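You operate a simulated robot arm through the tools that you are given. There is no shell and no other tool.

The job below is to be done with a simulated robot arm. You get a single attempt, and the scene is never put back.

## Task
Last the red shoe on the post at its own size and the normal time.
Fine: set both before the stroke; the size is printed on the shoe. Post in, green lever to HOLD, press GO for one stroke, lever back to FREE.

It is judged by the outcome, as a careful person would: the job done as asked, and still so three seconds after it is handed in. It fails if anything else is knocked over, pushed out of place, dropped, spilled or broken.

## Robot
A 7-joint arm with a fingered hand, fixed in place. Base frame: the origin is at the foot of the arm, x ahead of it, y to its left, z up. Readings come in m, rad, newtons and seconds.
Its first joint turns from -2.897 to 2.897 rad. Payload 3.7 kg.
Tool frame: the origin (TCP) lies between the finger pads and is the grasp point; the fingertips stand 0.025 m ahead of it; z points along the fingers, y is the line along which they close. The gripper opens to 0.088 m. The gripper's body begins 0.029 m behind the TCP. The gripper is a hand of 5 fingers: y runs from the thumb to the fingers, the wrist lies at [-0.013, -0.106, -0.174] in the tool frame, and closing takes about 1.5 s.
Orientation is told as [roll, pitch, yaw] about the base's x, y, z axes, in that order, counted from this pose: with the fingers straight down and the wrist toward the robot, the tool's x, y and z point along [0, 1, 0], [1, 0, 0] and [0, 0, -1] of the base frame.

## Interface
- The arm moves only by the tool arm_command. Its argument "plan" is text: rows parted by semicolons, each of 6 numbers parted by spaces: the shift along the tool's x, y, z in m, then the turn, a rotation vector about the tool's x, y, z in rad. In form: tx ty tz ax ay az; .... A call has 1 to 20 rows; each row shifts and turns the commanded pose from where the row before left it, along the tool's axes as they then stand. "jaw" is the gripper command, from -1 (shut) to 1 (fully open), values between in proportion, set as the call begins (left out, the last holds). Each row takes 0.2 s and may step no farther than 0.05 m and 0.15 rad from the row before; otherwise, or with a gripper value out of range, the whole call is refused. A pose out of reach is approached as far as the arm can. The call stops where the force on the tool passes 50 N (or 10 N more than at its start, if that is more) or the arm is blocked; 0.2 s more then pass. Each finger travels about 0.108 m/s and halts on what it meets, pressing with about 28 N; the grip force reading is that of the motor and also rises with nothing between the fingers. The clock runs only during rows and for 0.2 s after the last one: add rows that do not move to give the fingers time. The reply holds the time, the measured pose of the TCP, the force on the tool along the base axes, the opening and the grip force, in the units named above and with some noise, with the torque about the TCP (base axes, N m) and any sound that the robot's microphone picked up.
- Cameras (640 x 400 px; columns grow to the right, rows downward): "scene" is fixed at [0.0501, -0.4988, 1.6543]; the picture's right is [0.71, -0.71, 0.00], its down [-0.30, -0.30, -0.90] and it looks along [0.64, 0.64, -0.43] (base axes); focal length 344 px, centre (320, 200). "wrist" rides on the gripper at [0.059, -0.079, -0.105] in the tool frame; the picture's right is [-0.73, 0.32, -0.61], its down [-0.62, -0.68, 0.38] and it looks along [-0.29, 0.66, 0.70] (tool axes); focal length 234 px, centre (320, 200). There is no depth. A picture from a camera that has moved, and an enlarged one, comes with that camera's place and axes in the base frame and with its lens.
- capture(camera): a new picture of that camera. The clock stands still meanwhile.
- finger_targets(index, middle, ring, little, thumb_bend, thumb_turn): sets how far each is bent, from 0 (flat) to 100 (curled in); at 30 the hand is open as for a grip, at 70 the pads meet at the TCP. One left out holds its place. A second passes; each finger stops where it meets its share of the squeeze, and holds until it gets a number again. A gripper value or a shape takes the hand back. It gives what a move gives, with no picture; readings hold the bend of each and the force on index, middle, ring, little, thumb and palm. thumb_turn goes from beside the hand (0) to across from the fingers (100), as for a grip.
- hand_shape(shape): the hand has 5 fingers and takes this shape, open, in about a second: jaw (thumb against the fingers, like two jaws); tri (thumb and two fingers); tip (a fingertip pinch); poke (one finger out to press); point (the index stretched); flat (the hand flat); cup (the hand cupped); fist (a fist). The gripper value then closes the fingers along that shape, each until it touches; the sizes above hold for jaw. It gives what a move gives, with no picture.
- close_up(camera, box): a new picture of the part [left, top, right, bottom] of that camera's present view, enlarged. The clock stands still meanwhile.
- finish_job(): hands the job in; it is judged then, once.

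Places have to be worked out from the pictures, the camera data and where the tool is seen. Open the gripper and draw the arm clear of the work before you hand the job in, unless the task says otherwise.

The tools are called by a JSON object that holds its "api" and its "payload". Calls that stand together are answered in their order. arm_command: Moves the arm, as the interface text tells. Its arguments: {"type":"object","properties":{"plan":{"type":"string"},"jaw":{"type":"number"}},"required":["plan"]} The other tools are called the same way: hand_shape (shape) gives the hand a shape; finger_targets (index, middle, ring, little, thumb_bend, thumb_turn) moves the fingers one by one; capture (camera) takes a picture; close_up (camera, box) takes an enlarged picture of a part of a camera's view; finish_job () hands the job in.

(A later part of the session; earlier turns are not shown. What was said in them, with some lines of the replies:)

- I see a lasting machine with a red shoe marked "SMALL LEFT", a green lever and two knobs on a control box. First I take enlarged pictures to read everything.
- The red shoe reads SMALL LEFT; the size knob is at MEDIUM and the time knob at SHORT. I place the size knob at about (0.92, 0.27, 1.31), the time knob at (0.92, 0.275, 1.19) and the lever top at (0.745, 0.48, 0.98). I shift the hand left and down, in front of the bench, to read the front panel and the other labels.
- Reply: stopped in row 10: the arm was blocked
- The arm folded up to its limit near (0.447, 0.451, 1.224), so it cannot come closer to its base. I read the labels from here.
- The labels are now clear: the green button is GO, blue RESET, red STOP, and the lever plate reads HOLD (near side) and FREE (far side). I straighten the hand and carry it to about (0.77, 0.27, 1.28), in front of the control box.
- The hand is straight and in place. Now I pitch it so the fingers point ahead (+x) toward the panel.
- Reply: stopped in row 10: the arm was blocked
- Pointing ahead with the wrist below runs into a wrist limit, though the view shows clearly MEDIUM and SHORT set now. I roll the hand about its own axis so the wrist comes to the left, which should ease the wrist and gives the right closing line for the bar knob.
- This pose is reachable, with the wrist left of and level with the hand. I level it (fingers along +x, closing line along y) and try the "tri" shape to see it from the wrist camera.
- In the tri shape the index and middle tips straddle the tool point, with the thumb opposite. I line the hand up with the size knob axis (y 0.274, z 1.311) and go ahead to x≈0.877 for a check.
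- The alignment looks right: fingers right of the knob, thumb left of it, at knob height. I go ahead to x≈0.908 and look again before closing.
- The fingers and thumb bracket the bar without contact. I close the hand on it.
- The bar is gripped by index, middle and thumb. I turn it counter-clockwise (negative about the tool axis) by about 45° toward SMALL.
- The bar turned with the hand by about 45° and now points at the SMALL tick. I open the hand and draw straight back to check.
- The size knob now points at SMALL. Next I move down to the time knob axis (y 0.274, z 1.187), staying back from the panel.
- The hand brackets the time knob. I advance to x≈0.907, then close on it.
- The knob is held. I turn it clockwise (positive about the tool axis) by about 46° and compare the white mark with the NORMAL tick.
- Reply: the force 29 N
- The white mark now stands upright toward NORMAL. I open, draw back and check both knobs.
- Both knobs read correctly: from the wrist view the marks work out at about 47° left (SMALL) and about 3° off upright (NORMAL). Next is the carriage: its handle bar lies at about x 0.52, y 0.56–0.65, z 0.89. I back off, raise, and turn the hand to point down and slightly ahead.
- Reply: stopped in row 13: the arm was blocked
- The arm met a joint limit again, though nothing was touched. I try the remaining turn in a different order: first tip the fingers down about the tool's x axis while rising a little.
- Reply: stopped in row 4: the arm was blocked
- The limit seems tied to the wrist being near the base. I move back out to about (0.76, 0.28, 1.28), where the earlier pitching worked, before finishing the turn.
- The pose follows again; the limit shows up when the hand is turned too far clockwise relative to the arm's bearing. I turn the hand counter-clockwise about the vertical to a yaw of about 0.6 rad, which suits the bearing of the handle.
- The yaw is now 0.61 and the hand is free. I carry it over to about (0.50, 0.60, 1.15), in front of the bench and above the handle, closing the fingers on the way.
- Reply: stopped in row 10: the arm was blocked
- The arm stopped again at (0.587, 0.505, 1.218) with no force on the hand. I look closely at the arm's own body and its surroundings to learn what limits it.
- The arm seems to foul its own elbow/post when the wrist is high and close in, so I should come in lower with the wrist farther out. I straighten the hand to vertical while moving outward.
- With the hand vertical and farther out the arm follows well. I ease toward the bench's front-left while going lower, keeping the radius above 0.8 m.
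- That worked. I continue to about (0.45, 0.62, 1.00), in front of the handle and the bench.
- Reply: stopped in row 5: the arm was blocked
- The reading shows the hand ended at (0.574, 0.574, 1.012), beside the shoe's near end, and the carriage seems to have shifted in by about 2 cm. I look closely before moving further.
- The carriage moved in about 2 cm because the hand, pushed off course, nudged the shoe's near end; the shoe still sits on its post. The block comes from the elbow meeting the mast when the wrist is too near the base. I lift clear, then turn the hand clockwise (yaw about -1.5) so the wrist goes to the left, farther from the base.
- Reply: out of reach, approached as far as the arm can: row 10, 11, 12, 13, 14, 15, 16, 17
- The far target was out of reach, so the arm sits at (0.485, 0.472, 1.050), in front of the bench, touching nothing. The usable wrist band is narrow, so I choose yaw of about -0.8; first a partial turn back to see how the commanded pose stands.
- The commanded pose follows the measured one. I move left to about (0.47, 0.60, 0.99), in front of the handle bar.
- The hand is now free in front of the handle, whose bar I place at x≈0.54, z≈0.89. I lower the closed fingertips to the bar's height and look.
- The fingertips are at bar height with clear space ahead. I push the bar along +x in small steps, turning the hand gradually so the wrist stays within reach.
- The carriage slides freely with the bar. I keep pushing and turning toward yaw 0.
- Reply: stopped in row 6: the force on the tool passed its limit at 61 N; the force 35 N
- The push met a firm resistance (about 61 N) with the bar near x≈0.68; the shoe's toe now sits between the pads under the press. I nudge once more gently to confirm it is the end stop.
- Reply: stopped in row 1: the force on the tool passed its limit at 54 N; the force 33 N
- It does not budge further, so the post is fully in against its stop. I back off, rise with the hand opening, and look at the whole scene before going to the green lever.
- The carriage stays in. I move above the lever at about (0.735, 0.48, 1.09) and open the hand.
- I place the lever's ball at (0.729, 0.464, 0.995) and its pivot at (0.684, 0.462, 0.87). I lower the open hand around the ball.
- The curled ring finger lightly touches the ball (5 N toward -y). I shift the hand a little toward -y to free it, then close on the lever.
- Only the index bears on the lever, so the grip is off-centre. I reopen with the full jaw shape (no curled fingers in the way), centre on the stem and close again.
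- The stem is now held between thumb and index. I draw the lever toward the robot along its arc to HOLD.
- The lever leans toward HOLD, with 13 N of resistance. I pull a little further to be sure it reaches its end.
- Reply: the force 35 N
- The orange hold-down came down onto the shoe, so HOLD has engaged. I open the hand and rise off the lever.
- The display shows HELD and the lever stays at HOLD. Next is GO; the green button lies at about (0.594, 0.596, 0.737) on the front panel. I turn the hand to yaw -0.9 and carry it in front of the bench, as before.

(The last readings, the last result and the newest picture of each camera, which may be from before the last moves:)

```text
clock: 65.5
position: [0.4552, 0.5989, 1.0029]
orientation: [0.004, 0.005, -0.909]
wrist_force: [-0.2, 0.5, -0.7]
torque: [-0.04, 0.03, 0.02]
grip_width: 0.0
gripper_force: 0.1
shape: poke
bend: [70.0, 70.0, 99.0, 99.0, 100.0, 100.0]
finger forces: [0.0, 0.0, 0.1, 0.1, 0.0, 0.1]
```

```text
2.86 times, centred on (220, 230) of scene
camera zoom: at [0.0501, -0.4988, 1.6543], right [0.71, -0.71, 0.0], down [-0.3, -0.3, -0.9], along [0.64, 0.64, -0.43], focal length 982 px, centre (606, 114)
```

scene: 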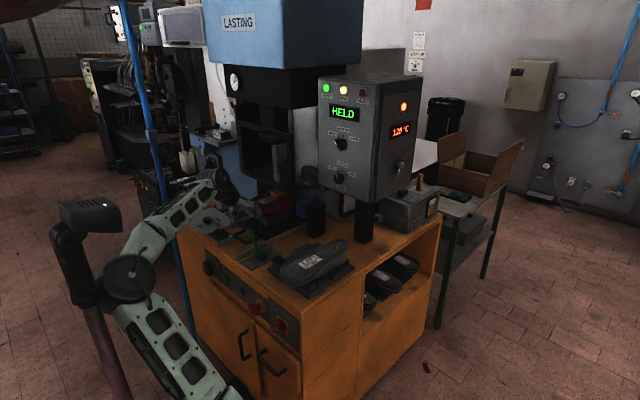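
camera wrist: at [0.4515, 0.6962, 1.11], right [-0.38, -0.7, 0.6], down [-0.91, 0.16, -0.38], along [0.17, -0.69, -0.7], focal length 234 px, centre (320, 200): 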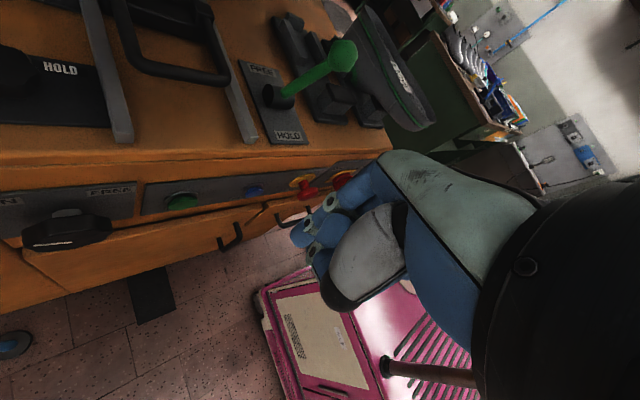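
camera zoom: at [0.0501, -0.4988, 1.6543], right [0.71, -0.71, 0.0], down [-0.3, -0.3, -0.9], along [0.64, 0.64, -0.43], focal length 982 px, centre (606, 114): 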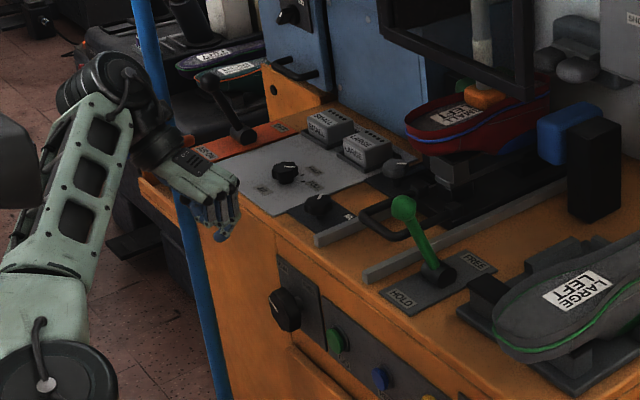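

In the poke shape the index and middle tips gather at the tool point. I turn to yaw -1.57 and tilt 45° so the fingertips point ahead and down toward the front panel.

{"api": "arm_command", "payload": {"plan": "0 0 0 0 0 0.132;0 0 0 0 0 0.132;0 0 0 0 0 0.132;0 0 0 0 0 0.132;0 0 0 0 0 0.132;0 0 0 0 0.131 0;0 0 0 0 0.131 0;0 0 0 0 0.131 0;0 0 0 0 0.131 0;0 0 0 0 0.131 0;0 0 0 0 0.131 0;0 0 0 0 0 0"}}

{"api": "capture", "payload": {"camera": "wrist"}}

{"api": "close_up", "payload": {"camera": "scene", "box": [140, 160, 300, 300]}}

```text
clock: 68.3
position: [0.5426, 0.5098, 0.9608]
orientation: [0.767, 0.028, -1.715]
wrist_force: [-0.1, 0.9, -0.3]
torque: [0.0, 0.01, 0.01]
grip_width: 0.0001
gripper_force: 0.1
shape: poke
bend: [70.0, 70.0, 99.0, 99.0, 100.0, 100.0]
finger forces: [0.0, 0.0, 0.0, 0.0, 0.0, 0.1]
out of reach, approached as far as the arm can: row 2, 3, 4, 5
stopped in row 12: the arm was blocked; the commanded pose is now the measured one
```

```text
taken
camera wrist: at [0.5219, 0.5881, 1.0808], right [-0.98, -0.18, -0.08], down [-0.08, 0.72, -0.69], along [0.18, -0.67, -0.72], focal length 234 px, centre (320, 200)
```

wrist: 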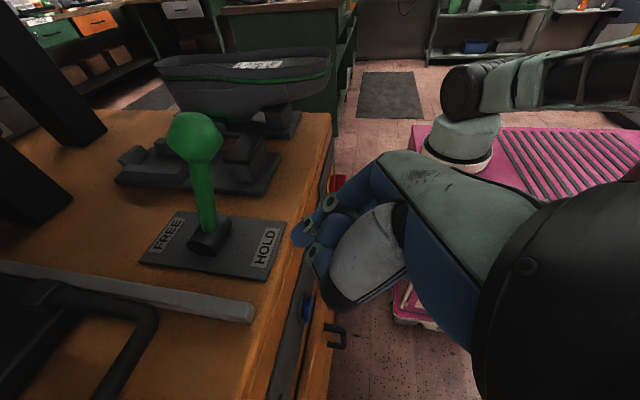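

```text
2.86 times, centred on (220, 230) of scene
camera zoom: at [0.0501, -0.4988, 1.6543], right [0.71, -0.71, 0.0], down [-0.3, -0.3, -0.9], along [0.64, 0.64, -0.43], focal length 982 px, centre (606, 114)
```

zoom: 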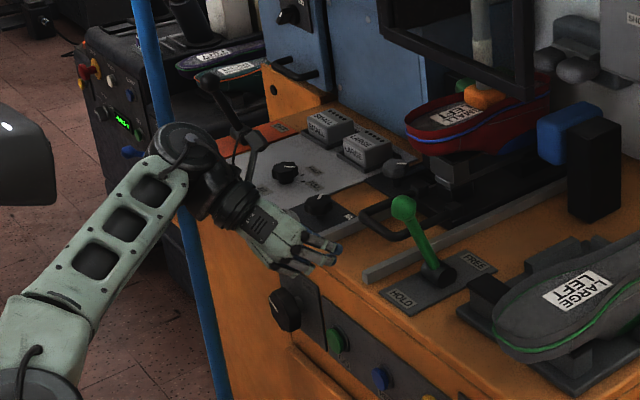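

The pose ended at (0.543, 0.510, 0.961), tilted as wanted but short of the far-left target. I now go back and down in front of the panel, where the reach is easier.

{"api": "arm_command", "payload": {"plan": "-0.0413 -0.0093 0.0113 0 0 0;-0.0413 -0.0093 0.0113 0 0 0;-0.0413 -0.0093 0.0113 0 0 0;0 0 0 0 0 0"}}

{"api": "capture", "payload": {"camera": "wrist"}}

{"api": "close_up", "payload": {"camera": "scene", "box": [140, 180, 300, 320]}}

```text
clock: 69.5
position: [0.5259, 0.5331, 0.8572]
orientation: [0.759, 0.041, -1.787]
wrist_force: [-0.7, 0.8, -0.3]
torque: [0.01, -0.03, -0.03]
grip_width: 0.0001
gripper_force: 0.0
shape: poke
bend: [70.0, 70.0, 99.0, 99.0, 100.0, 100.0]
finger forces: [0.0, 0.1, 0.1, 0.1, 0.0, 0.0]
stopped in row 4: the arm was blocked; the commanded pose is now the measured one
```

```text
taken
camera wrist: at [0.512, 0.6107, 0.9779], right [-0.99, -0.11, -0.07], down [-0.03, 0.73, -0.68], along [0.13, -0.67, -0.73], focal length 234 px, centre (320, 200)
```

wrist: 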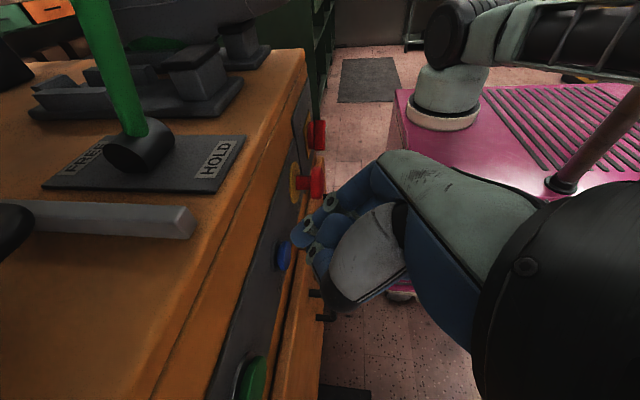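

```text
2.86 times, centred on (220, 250) of scene
camera zoom: at [0.0501, -0.4988, 1.6543], right [0.71, -0.71, 0.0], down [-0.3, -0.3, -0.9], along [0.64, 0.64, -0.43], focal length 982 px, centre (606, 57)
```

zoom: 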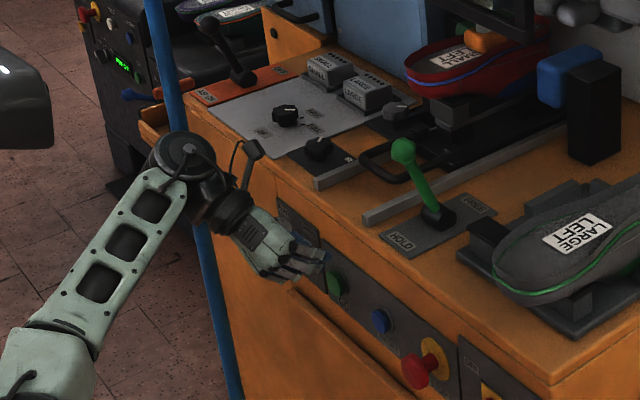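

The arm resists going farther back toward the base, but I do not need that: the button only needs the tool point near x≈0.57. I go down and left from here in small steps, keeping x≈0.53.

{"api": "arm_command", "payload": {"plan": "-0.0234 -0.0134 0.02 0 0 0;-0.0234 -0.0134 0.02 0 0 0;0 0 0 0 0 0"}}

```text
clock: 70.3
position: [0.5104, 0.5657, 0.7979]
orientation: [0.766, 0.04, -1.774]
wrist_force: [-0.2, 0.2, -0.3]
torque: [0.03, 0.0, -0.04]
grip_width: 0.0002
gripper_force: 0.1
shape: poke
bend: [70.0, 70.0, 99.0, 99.0, 100.0, 100.0]
finger forces: [0.0, 0.0, 0.0, 0.1, 0.0, 0.0]
```

It follows well here. I continue toward (0.525, 0.598, 0.752) and then look at the fingertips and the button.

{"api": "arm_command", "payload": {"plan": "-0.0135 -0.0163 0.0199 0 0 0;-0.0135 -0.0163 0.0199 0 0 0;0 0 0 0 0 0"}}

{"api": "capture", "payload": {"camera": "wrist"}}

{"api": "close_up", "payload": {"camera": "scene", "box": [160, 220, 280, 320]}}

```text
clock: 71.1
position: [0.5276, 0.5986, 0.7537]
orientation: [0.766, 0.041, -1.777]
wrist_force: [0.1, -0.5, 0.2]
torque: [0.01, 0.01, -0.01]
grip_width: 0.0001
gripper_force: 0.1
shape: poke
bend: [70.0, 70.0, 99.0, 99.0, 100.0, 100.0]
finger forces: [0.0, 0.1, 0.0, 0.0, 0.1, 0.1]
```

```text
taken
camera wrist: at [0.5118, 0.6766, 0.8735], right [-0.99, -0.12, -0.08], down [-0.03, 0.73, -0.68], along [0.14, -0.67, -0.73], focal length 234 px, centre (320, 200)
```

wrist: 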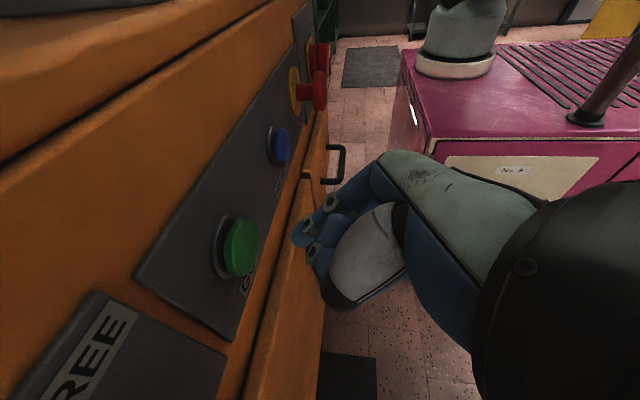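

```text
4.00 times, centred on (220, 270) of scene
camera zoom: at [0.0501, -0.4988, 1.6543], right [0.71, -0.71, 0.0], down [-0.3, -0.3, -0.9], along [0.64, 0.64, -0.43], focal length 1375 px, centre (720, -80)
```

zoom: 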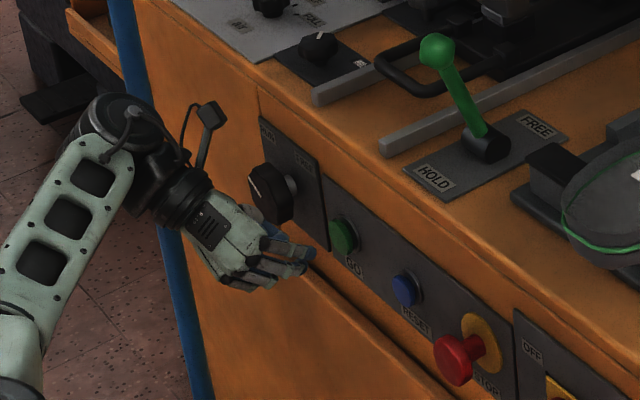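

The fingertips point at the green GO button, which I place at (0.589, 0.598, 0.738); the tips are about 4 cm short of it and level with it. I advance most of the way.

{"api": "arm_command", "payload": {"plan": "0.0134 -0.0035 0.0129 0 0 0;0.0134 -0.0035 0.0129 0 0 0;0 0 0 0 0 0"}}

{"api": "capture", "payload": {"camera": "wrist"}}

{"api": "close_up", "payload": {"camera": "scene", "box": [190, 230, 280, 300]}}

```text
clock: 71.9
position: [0.5644, 0.598, 0.7531]
orientation: [0.765, 0.042, -1.775]
wrist_force: [-20.8, 2.0, -2.7]
torque: [0.04, 0.27, -0.06]
grip_width: 0.0
gripper_force: 0.1
shape: poke
bend: [70.0, 70.0, 99.0, 99.0, 100.0, 100.0]
finger forces: [21.4, 0.0, 0.0, 0.0, 0.0, 0.0]
heard: click
```

```text
taken
camera wrist: at [0.5489, 0.676, 0.874], right [-0.99, -0.12, -0.08], down [-0.04, 0.73, -0.68], along [0.14, -0.67, -0.73], focal length 234 px, centre (320, 200)
```

wrist: 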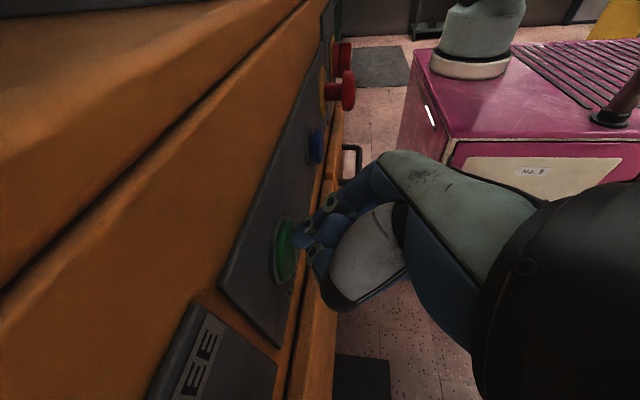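

```text
5.71 times, centred on (235, 265) of scene
camera zoom: at [0.0501, -0.4988, 1.6543], right [0.71, -0.71, 0.0], down [-0.3, -0.3, -0.9], along [0.64, 0.64, -0.43], focal length 1964 px, centre (806, -171)
```

zoom: 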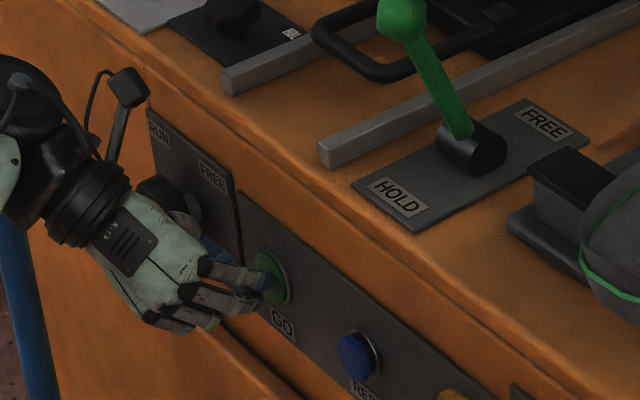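

A click was heard and the index reads 21 N, so GO has been pressed. I draw straight back at once and check the display.

{"api": "arm_command", "payload": {"plan": "-0.0134 0.0035 -0.0129 0 0 0;-0.0134 0.0035 -0.0129 0 0 0;0 0 0 0 0 0"}}

{"api": "capture", "payload": {"camera": "scene"}}

{"api": "close_up", "payload": {"camera": "scene", "box": [220, 60, 420, 240]}}

```text
clock: 72.7
position: [0.5307, 0.5977, 0.7536]
orientation: [0.767, 0.042, -1.777]
wrist_force: [0.1, -0.3, 0.5]
torque: [0.01, 0.0, 0.01]
grip_width: 0.0
gripper_force: 0.0
shape: poke
bend: [70.0, 70.0, 99.0, 99.0, 100.0, 100.0]
finger forces: [0.0, 0.0, 0.1, 0.0, 0.0, 0.0]
```

```text
taken
```

scene: 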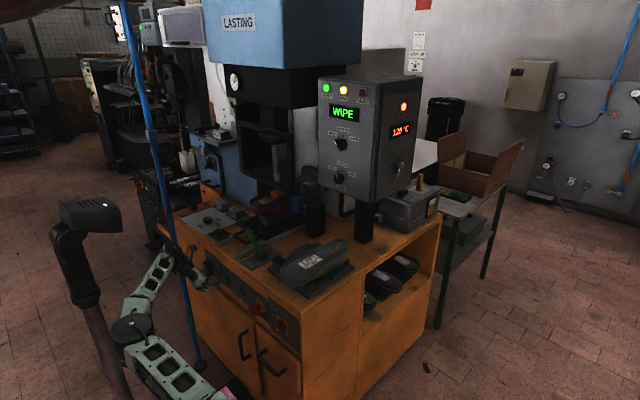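

```text
2.22 times, centred on (320, 150) of scene
camera zoom: at [0.0501, -0.4988, 1.6543], right [0.71, -0.71, 0.0], down [-0.3, -0.3, -0.9], along [0.64, 0.64, -0.43], focal length 764 px, centre (320, 311)
```

zoom: 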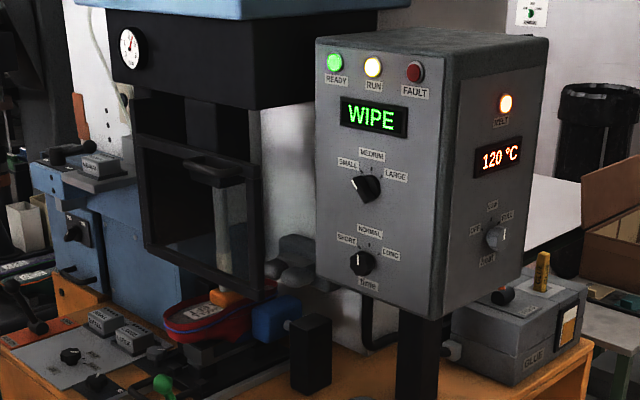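

The display shows WIPE with RUN lit, so the stroke is under way. I stay still and wait for it to finish.

{"api": "arm_command", "payload": {"plan": "0 0 0 0 0 0;0 0 0 0 0 0;0 0 0 0 0 0;0 0 0 0 0 0;0 0 0 0 0 0;0 0 0 0 0 0;0 0 0 0 0 0;0 0 0 0 0 0;0 0 0 0 0 0;0 0 0 0 0 0;0 0 0 0 0 0;0 0 0 0 0 0;0 0 0 0 0 0;0 0 0 0 0 0;0 0 0 0 0 0"}}

{"api": "close_up", "payload": {"camera": "scene", "box": [220, 60, 420, 240]}}

```text
clock: 75.9
position: [0.5311, 0.598, 0.7548]
orientation: [0.766, 0.04, -1.777]
wrist_force: [0.0, 0.0, -0.4]
torque: [0.0, 0.03, 0.04]
grip_width: 0.0002
gripper_force: 0.0
shape: poke
bend: [70.0, 70.0, 99.0, 99.0, 100.0, 100.0]
finger forces: [0.0, 0.0, 0.0, 0.0, 0.0, 0.0]
```

```text
2.22 times, centred on (320, 150) of scene
camera zoom: at [0.0501, -0.4988, 1.6543], right [0.71, -0.71, 0.0], down [-0.3, -0.3, -0.9], along [0.64, 0.64, -0.43], focal length 764 px, centre (320, 311)
```

zoom: 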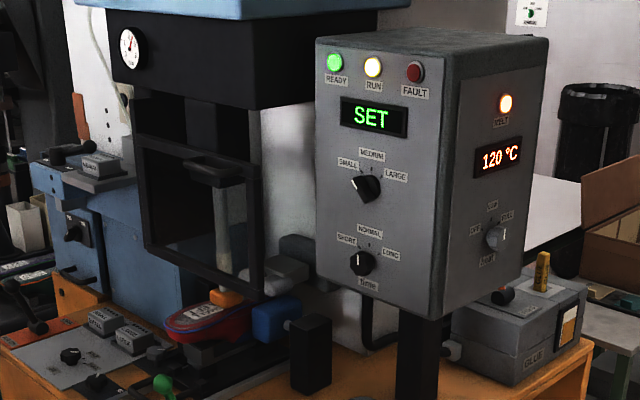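

The display reads SET with RUN still lit: the pads are pressing on the toe. I keep waiting.

{"api": "arm_command", "payload": {"plan": "0 0 0 0 0 0;0 0 0 0 0 0;0 0 0 0 0 0;0 0 0 0 0 0;0 0 0 0 0 0;0 0 0 0 0 0;0 0 0 0 0 0;0 0 0 0 0 0;0 0 0 0 0 0;0 0 0 0 0 0;0 0 0 0 0 0;0 0 0 0 0 0;0 0 0 0 0 0;0 0 0 0 0 0;0 0 0 0 0 0;0 0 0 0 0 0;0 0 0 0 0 0;0 0 0 0 0 0;0 0 0 0 0 0;0 0 0 0 0 0"}}

{"api": "close_up", "payload": {"camera": "scene", "box": [220, 60, 420, 240]}}

```text
clock: 80.1
position: [0.5308, 0.5992, 0.7539]
orientation: [0.766, 0.043, -1.776]
wrist_force: [-0.7, 0.3, 0.0]
torque: [-0.01, 0.04, 0.03]
grip_width: 0.0003
gripper_force: 0.1
shape: poke
bend: [70.0, 70.0, 99.0, 99.0, 100.0, 100.0]
finger forces: [0.0, 0.0, 0.0, 0.1, 0.0, 0.1]
```

```text
2.22 times, centred on (320, 150) of scene
camera zoom: at [0.0501, -0.4988, 1.6543], right [0.71, -0.71, 0.0], down [-0.3, -0.3, -0.9], along [0.64, 0.64, -0.43], focal length 764 px, centre (320, 311)
```

zoom: 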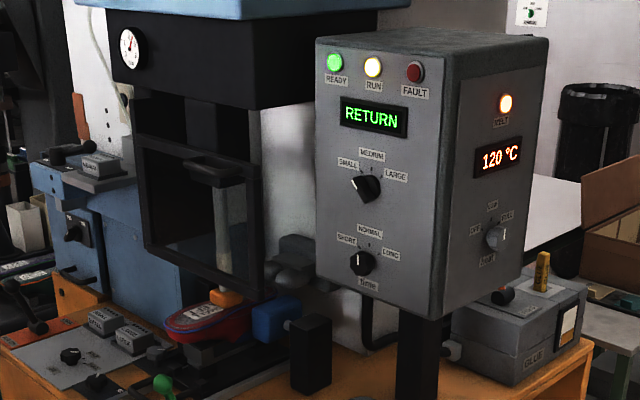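

The machine is in RETURN. While it finishes I retrace my way back up in front of the bench.

{"api": "arm_command", "payload": {"plan": "0 0 0 0 0 0;0 0 0 0 0 0;0 0 0 0 0 0;0 0 0 0 0 0;0 0 0 0 0 0;0 0 0 0 0 0;0.0135 0.0163 -0.0199 0 0 0;0.0135 0.0163 -0.0199 0 0 0;0.0234 0.0134 -0.02 0 0 0;0.0234 0.0134 -0.02 0 0 0;0.0413 0.0093 -0.0113 0 0 0;0 0 0 0 0 0"}}

{"api": "capture", "payload": {"camera": "scene"}}

{"api": "close_up", "payload": {"camera": "scene", "box": [220, 60, 420, 240]}}

```text
clock: 82.7
position: [0.532, 0.5219, 0.8946]
orientation: [0.765, 0.042, -1.773]
wrist_force: [-0.9, -0.1, -0.5]
torque: [0.04, 0.03, -0.03]
grip_width: 0.0001
gripper_force: 0.1
shape: poke
bend: [70.0, 70.0, 99.0, 99.0, 100.0, 100.0]
finger forces: [0.1, 0.0, 0.1, 0.0, 0.1, 0.0]
```

```text
taken
```

scene: 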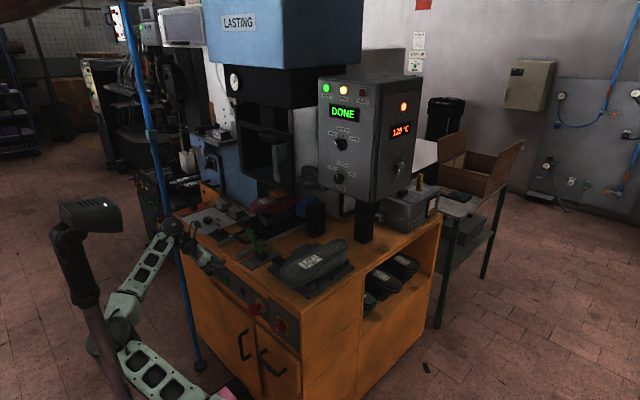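

```text
2.22 times, centred on (320, 150) of scene
camera zoom: at [0.0501, -0.4988, 1.6543], right [0.71, -0.71, 0.0], down [-0.3, -0.3, -0.9], along [0.64, 0.64, -0.43], focal length 764 px, centre (320, 311)
```

zoom: 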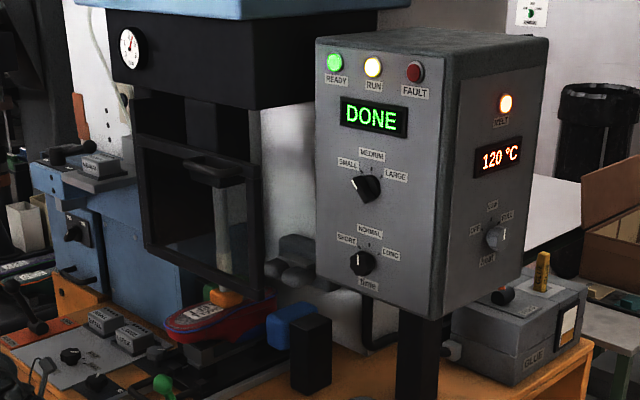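

The display shows DONE after one stroke. Now the lever goes back to FREE; I first rise clear of it, keeping in front of the bench.

{"api": "arm_command", "payload": {"plan": "0.0298 -0.0018 -0.0314 0 0 0;0.0298 -0.0018 -0.0314 0 0 0;0.0298 -0.0018 -0.0314 0 0 0;0 0 0 0 -0.128 0;0 0 0 0 -0.128 0;0 0 0 0 -0.128 0;0 0 0 0 0 0"}}

```text
clock: 84.3
position: [0.5363, 0.5158, 1.0181]
orientation: [0.42, 0.035, -1.792]
wrist_force: [0.5, -0.1, -0.1]
torque: [0.02, 0.0, 0.01]
grip_width: 0.0
gripper_force: 0.1
shape: poke
bend: [70.0, 70.0, 99.0, 99.0, 100.0, 100.0]
finger forces: [0.0, 0.0, 0.0, 0.1, 0.1, 0.1]
out of reach, approached as far as the arm can: row 6
```

It follows with a slight reach limit. I turn the hand counter-clockwise about the vertical, which brings the wrist inward, then finish straightening it.

{"api": "arm_command", "payload": {"plan": "0 0 0 0.057 -0.005 -0.128;0 0 0 0.057 -0.005 -0.128;0 0 0 0.057 -0.005 -0.128;0 0 0 0.057 -0.005 -0.128;0 0 0 0.057 -0.005 -0.128;0 0 0 0.057 -0.005 -0.128;0 0 0 0 -0.14 0;0 0 0 0 -0.14 0;0 0 0 0 -0.14 0;0 0 0 0 0 0"}}

{"api": "hand_shape", "payload": {"shape": "jaw"}}

{"api": "capture", "payload": {"camera": "wrist"}}

{"api": "close_up", "payload": {"camera": "scene", "box": [170, 170, 330, 290]}}

```text
clock: 86.5
position: [0.5363, 0.5138, 1.0181]
orientation: [-0.022, 0.07, -0.934]
wrist_force: [0.1, 0.3, 0.1]
torque: [0.0, 0.05, 0.0]
grip_width: 0.0
gripper_force: 0.0
shape: poke
bend: [70.0, 70.0, 99.0, 99.0, 100.0, 100.0]
finger forces: [0.0, 0.0, 0.1, 0.0, 0.0, 0.0]
```

```text
clock: 87.4
position: [0.5371, 0.5126, 1.0178]
orientation: [-0.022, 0.068, -0.936]
wrist_force: [-0.2, -0.1, -0.4]
torque: [0.0, 0.03, 0.02]
grip_width: 0.0878
gripper_force: 0.0
shape: jaw
bend: [30.0, 30.0, 30.0, 30.0, 30.0, 98.0]
finger forces: [0.0, 0.0, 0.0, 0.0, 0.0, 0.1]
```

```text
taken
camera wrist: at [0.5426, 0.6068, 1.1283], right [-0.36, -0.72, 0.6], down [-0.93, 0.19, -0.32], along [0.12, -0.67, -0.73], focal length 234 px, centre (320, 200)
```

wrist: 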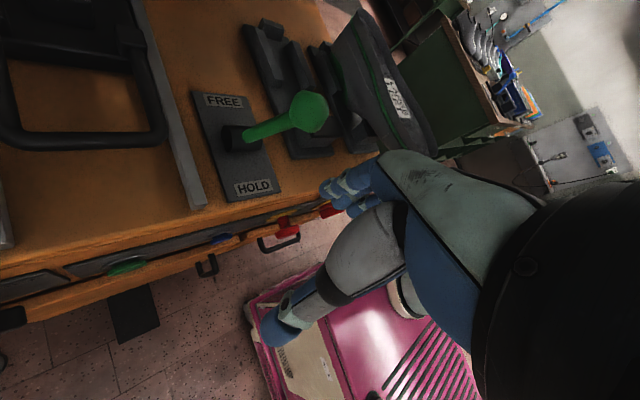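

```text
3.33 times, centred on (250, 230) of scene
camera zoom: at [0.0501, -0.4988, 1.6543], right [0.71, -0.71, 0.0], down [-0.3, -0.3, -0.9], along [0.64, 0.64, -0.43], focal length 1146 px, centre (553, 100)
```

zoom: 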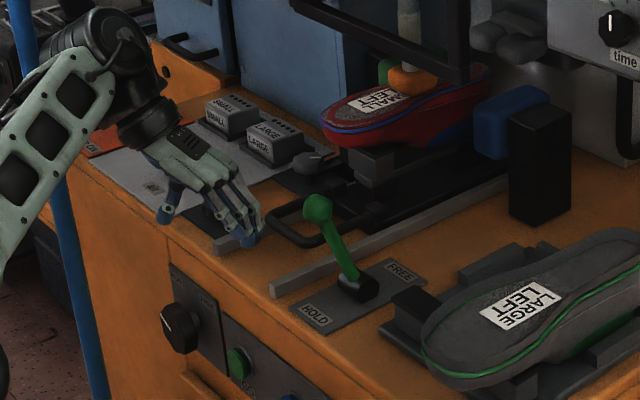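

The shoe's toe now looks lasted, and the lever ball stands at about (0.641, 0.462, 1.00). I rise and move over it with the open hand, turning to yaw -0.3.

{"api": "arm_command", "payload": {"plan": "0 0 -0.036 -0.034 0.011 0;0 0 -0.036 -0.034 0.011 0;0.0107 0.0202 0 0 0 -0.127;0.0081 0.0214 0 0 0 -0.127;0.0053 0.0222 0 0 0 -0.127;0.0025 0.0227 0 0 0 -0.127;-0.0005 0.0228 0 0 0 -0.127;0 0 0 0 0 0"}}

{"api": "capture", "payload": {"camera": "wrist"}}

{"api": "close_up", "payload": {"camera": "scene", "box": [200, 170, 320, 270]}}

```text
clock: 89.2
position: [0.6423, 0.4625, 1.0913]
orientation: [0.002, -0.001, -0.298]
wrist_force: [0.9, 0.1, 0.4]
torque: [0.01, 0.01, 0.02]
grip_width: 0.088
gripper_force: 0.0
shape: jaw
bend: [30.0, 30.0, 30.0, 30.0, 30.0, 98.0]
finger forces: [0.0, 0.0, 0.1, 0.1, 0.0, 0.0]
```

```text
taken
camera wrist: at [0.5828, 0.5396, 1.1978], right [0.09, -0.79, 0.61], down [-0.83, -0.4, -0.38], along [0.54, -0.47, -0.7], focal length 234 px, centre (320, 200)
```

wrist: 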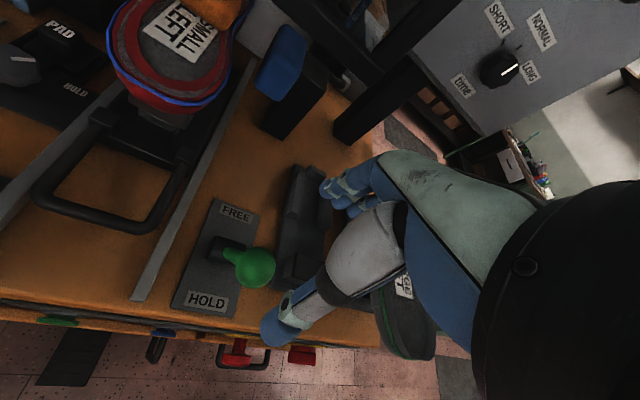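

```text
4.00 times, centred on (260, 220) of scene
camera zoom: at [0.0501, -0.4988, 1.6543], right [0.71, -0.71, 0.0], down [-0.3, -0.3, -0.9], along [0.64, 0.64, -0.43], focal length 1375 px, centre (560, 120)
```

zoom: 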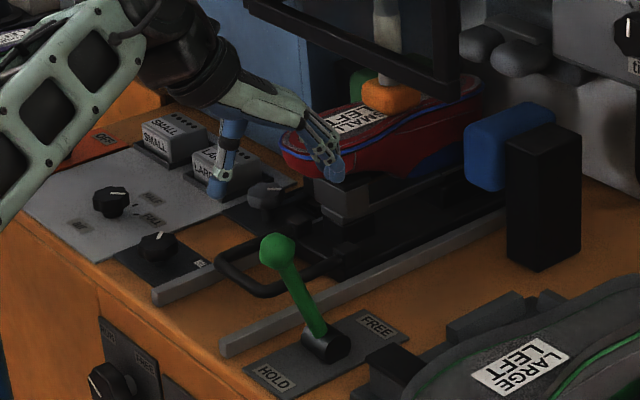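

The hand is centred over the ball at (0.640, 0.462, 0.998). I lower it to z≈0.985 and close.

{"api": "arm_command", "payload": {"plan": "0 -0.002 0.026 0 0 0;0 0 0.027 0 0 0;0 0 0.027 0 0 0;0 0 0.027 0 0 0;0 0 0 0 0 0"}}

{"api": "arm_command", "payload": {"plan": "0 0 0 0 0 0;0 0 0 0 0 0;0 0 0 0 0 0;0 0 0 0 0 0;0 0 0 0 0 0;0 0 0 0 0 0;0 0 0 0 0 0", "jaw": -0.9}}

{"api": "close_up", "payload": {"camera": "wrist", "box": [180, 130, 420, 380]}}

{"api": "close_up", "payload": {"camera": "scene", "box": [200, 170, 320, 270]}}

```text
clock: 90.4
position: [0.6412, 0.461, 0.9831]
orientation: [0.002, -0.002, -0.298]
wrist_force: [0.9, 0.3, 0.9]
torque: [-0.03, 0.02, -0.03]
grip_width: 0.0877
gripper_force: 0.1
shape: jaw
bend: [30.0, 30.0, 30.0, 30.0, 30.0, 98.0]
finger forces: [0.0, 0.0, 0.0, 0.0, 0.0, 0.0]
```

```text
clock: 92.0
position: [0.6409, 0.4611, 0.9844]
orientation: [0.002, -0.001, -0.297]
wrist_force: [-0.5, -1.0, -0.6]
torque: [-0.14, -0.48, -0.11]
grip_width: 0.0154
gripper_force: 28.0
shape: jaw
bend: [74.0, 70.0, 70.0, 70.0, 84.0, 100.0]
finger forces: [17.3, 0.0, 0.1, 0.1, 18.4, 0.0]
```

```text
1.60 times, centred on (300, 255) of wrist
camera zoom: at [0.5815, 0.5393, 1.09], right [0.09, -0.79, 0.61], down [-0.83, -0.39, -0.38], along [0.54, -0.47, -0.7], focal length 375 px, centre (352, 112)
```

zoom: 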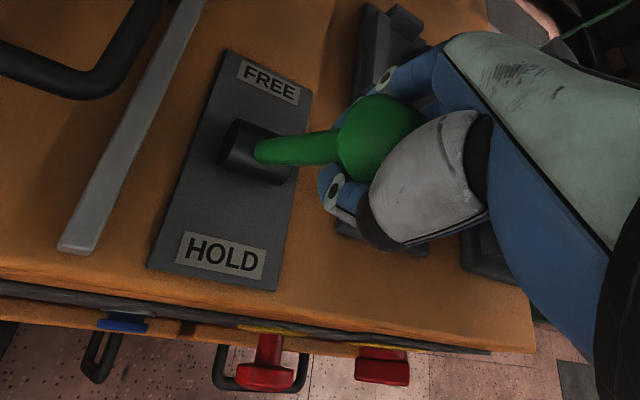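

```text
4.00 times, centred on (260, 220) of scene
camera zoom: at [0.0501, -0.4988, 1.6543], right [0.71, -0.71, 0.0], down [-0.3, -0.3, -0.9], along [0.64, 0.64, -0.43], focal length 1375 px, centre (560, 120)
```

zoom: 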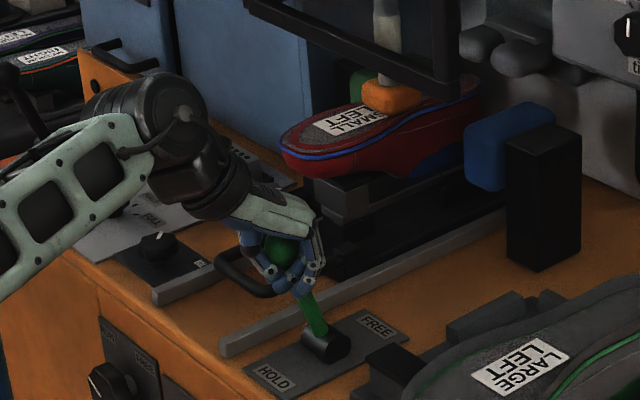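

The lever is held between thumb and index. I push it along its arc toward FREE.

{"api": "arm_command", "payload": {"plan": "0.0049 0.0161 -0.005 0 0 0;0.0051 0.0167 -0.0025 0 0 0;0.0051 0.0168 0 0 0 0;0.0051 0.0167 0.0025 0 0 0;0.0049 0.0161 0.005 0 0 0;0 0 0 0 0 0"}}

{"api": "close_up", "payload": {"camera": "scene", "box": [200, 170, 320, 270]}}

{"api": "close_up", "payload": {"camera": "scene", "box": [300, 70, 420, 190]}}

```text
clock: 93.4
position: [0.7241, 0.461, 0.9891]
orientation: [0.003, -0.003, -0.298]
wrist_force: [-39.6, -24.3, 16.3]
torque: [-0.02, 1.31, -0.26]
grip_width: 0.0158
gripper_force: 28.4
shape: jaw
bend: [76.0, 70.0, 70.0, 70.0, 79.0, 100.0]
finger forces: [10.6, 10.0, 0.0, 0.0, 43.5, 0.0]
```

```text
4.00 times, centred on (260, 220) of scene
camera zoom: at [0.0501, -0.4988, 1.6543], right [0.71, -0.71, 0.0], down [-0.3, -0.3, -0.9], along [0.64, 0.64, -0.43], focal length 1375 px, centre (560, 120)
```

zoom: 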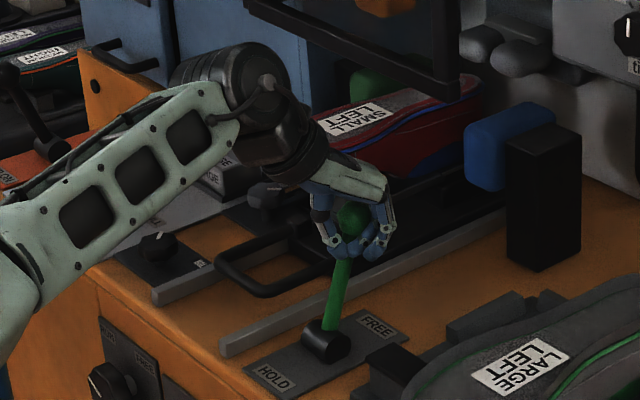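

```text
3.33 times, centred on (360, 130) of scene
camera zoom: at [0.0501, -0.4988, 1.6543], right [0.71, -0.71, 0.0], down [-0.3, -0.3, -0.9], along [0.64, 0.64, -0.43], focal length 1146 px, centre (187, 433)
```

zoom: 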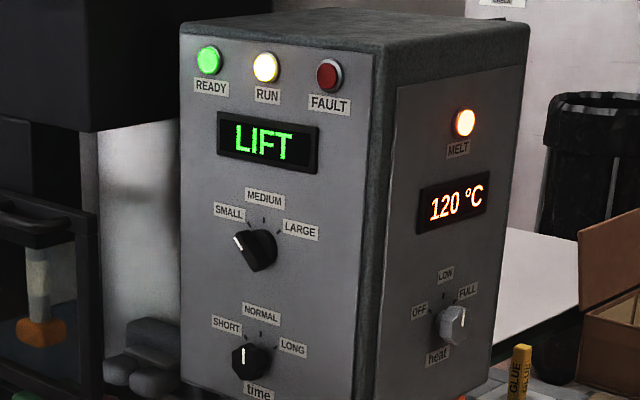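

The force shows the lever at its FREE stop; the hold-down has lifted and the display reads LIFT. I open the hand and rise straight up.

{"api": "arm_command", "payload": {"plan": "0 0 0 0 0 0;0 0 0 0 0 0;0 0 0 0 0 0;0 0 0 0 0 0;0 0 0 0 0 0;0 0 0 0 0 0;0 0 -0.03 0 0 0;0 0 -0.03 0 0 0;0 0 -0.03 0 0 0;0 0 -0.03 0 0 0;0 0 -0.03 0 0 0;0 0 0 0 0 0", "jaw": 1}}

{"api": "capture", "payload": {"camera": "wrist"}}

{"api": "close_up", "payload": {"camera": "scene", "box": [180, 150, 340, 290]}}

{"api": "close_up", "payload": {"camera": "scene", "box": [300, 70, 420, 190]}}

```text
clock: 96.0
position: [0.7271, 0.4594, 1.1334]
orientation: [0.002, -0.001, -0.299]
wrist_force: [0.6, -0.3, 1.1]
torque: [0.01, -0.01, -0.01]
grip_width: 0.0878
gripper_force: 0.0
shape: jaw
bend: [30.0, 30.0, 30.0, 30.0, 30.0, 98.0]
finger forces: [0.0, 0.0, 0.0, 0.0, 0.0, 0.0]
```

```text
taken
camera wrist: at [0.6678, 0.5387, 1.2397], right [0.09, -0.79, 0.61], down [-0.83, -0.39, -0.38], along [0.54, -0.47, -0.7], focal length 234 px, centre (320, 200)
```

wrist: 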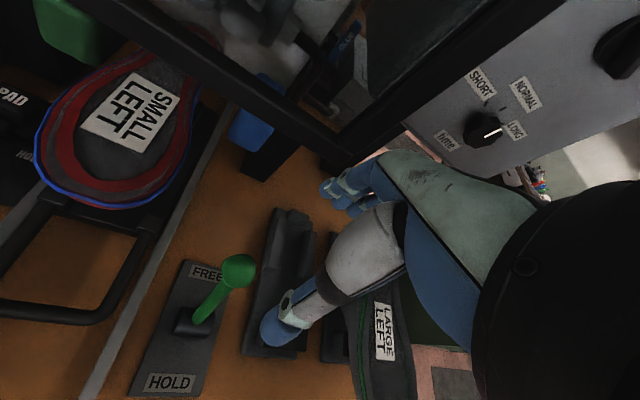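

```text
2.86 times, centred on (260, 220) of scene
camera zoom: at [0.0501, -0.4988, 1.6543], right [0.71, -0.71, 0.0], down [-0.3, -0.3, -0.9], along [0.64, 0.64, -0.43], focal length 982 px, centre (491, 143)
```

zoom: 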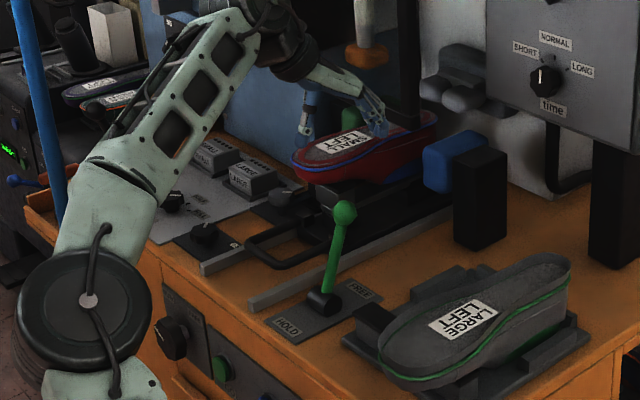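

```text
3.33 times, centred on (360, 130) of scene
camera zoom: at [0.0501, -0.4988, 1.6543], right [0.71, -0.71, 0.0], down [-0.3, -0.3, -0.9], along [0.64, 0.64, -0.43], focal length 1146 px, centre (187, 433)
```

zoom: 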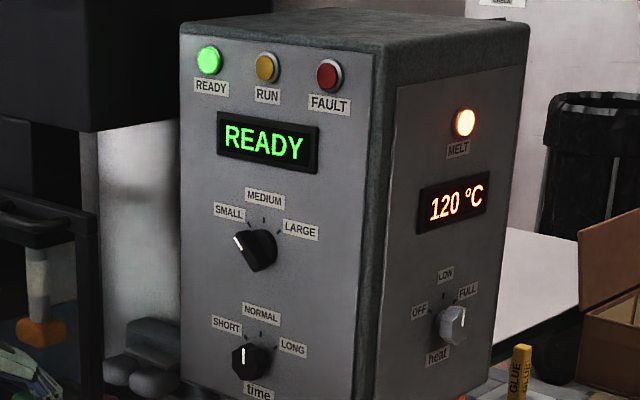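

The machine is READY again, the lever stands at FREE, the hold-down is up and the sole edge of the red shoe is folded in. I draw the arm clear, up and toward the robot.

{"api": "arm_command", "payload": {"plan": "-0.0302 -0.0011 -0.0286 0 0 0;-0.0302 -0.0011 -0.0286 0 0 0;-0.0302 -0.0011 -0.0286 0 0 0;-0.0302 -0.0011 -0.0286 0 0 0;-0.0302 -0.0011 -0.0286 0 0 0;-0.0302 -0.0011 -0.0286 0 0 0;-0.0302 -0.0011 -0.0286 0 0 0;0 0 0 0 0 0;0 0 0 0 0 0;0 0 0 0 0 0"}}

{"api": "capture", "payload": {"camera": "scene"}}

{"api": "close_up", "payload": {"camera": "scene", "box": [180, 170, 360, 310]}}

{"api": "capture", "payload": {"camera": "wrist"}}

```text
clock: 98.2
position: [0.656, 0.2625, 1.3366]
orientation: [0.001, -0.003, -0.299]
wrist_force: [0.4, -0.7, 0.3]
torque: [-0.03, -0.04, 0.01]
grip_width: 0.088
gripper_force: 0.1
shape: jaw
bend: [30.0, 30.0, 30.0, 30.0, 30.0, 98.0]
finger forces: [0.0, 0.0, 0.0, 0.1, 0.0, 0.0]
```

```text
taken
```

scene: 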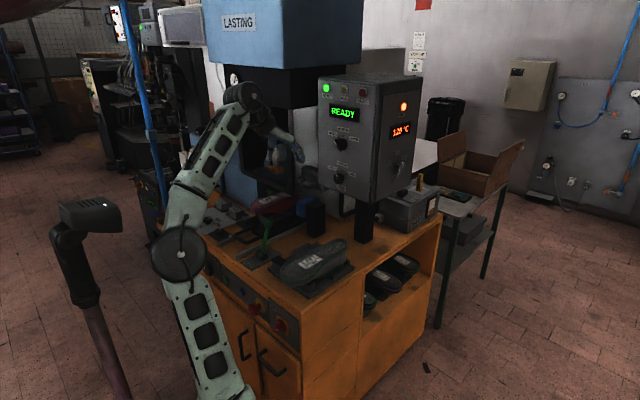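

```text
2.86 times, centred on (270, 240) of scene
camera zoom: at [0.0501, -0.4988, 1.6543], right [0.71, -0.71, 0.0], down [-0.3, -0.3, -0.9], along [0.64, 0.64, -0.43], focal length 982 px, centre (463, 86)
```

zoom: 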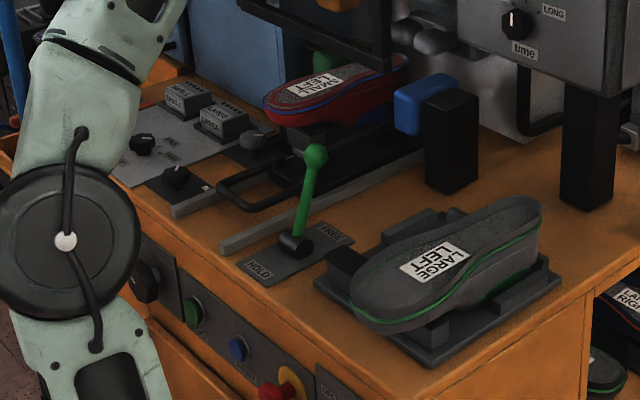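

```text
taken
camera wrist: at [0.597, 0.3419, 1.4426], right [0.09, -0.79, 0.61], down [-0.83, -0.39, -0.38], along [0.54, -0.47, -0.7], focal length 234 px, centre (320, 200)
```

wrist: 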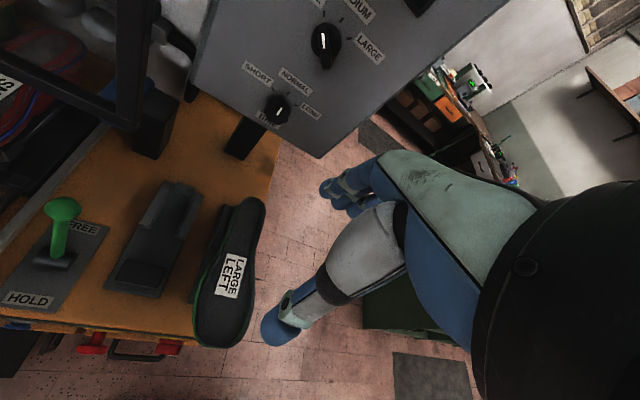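

The red shoe is lasted at SMALL and NORMAL, the lever is at FREE, and the display reads READY. The hand is open and clear, and nothing else has moved, so I hand the job in.

{"api": "finish_job", "payload": {}}

```text
The job is handed in.
```

The red shoe has been lasted with one stroke at SMALL, the size printed on it, and NORMAL time. I've handed the job in and haven't seen the verdict.

- **Settings:** I turned the size knob from MEDIUM to SMALL and the time knob from SHORT to NORMAL before the stroke. Both still read correctly at the end.
- **Stroke:** I pushed the post in to its stop and pulled the green lever to HOLD, and the display showed HELD. One press of GO ran the cycle through to DONE.
- **Finish:** The lever is back at FREE, the hold-down is up, and the display reads READY with no fault light. The post is still in. The hand is open and clear of the bench.

While I was moving to the post handle, the arm was blocked and drifted off course. The hand nudged the near end of the shoe and slid the post in about 2 cm early. The shoe stayed on the post, and I saw nothing else disturbed.
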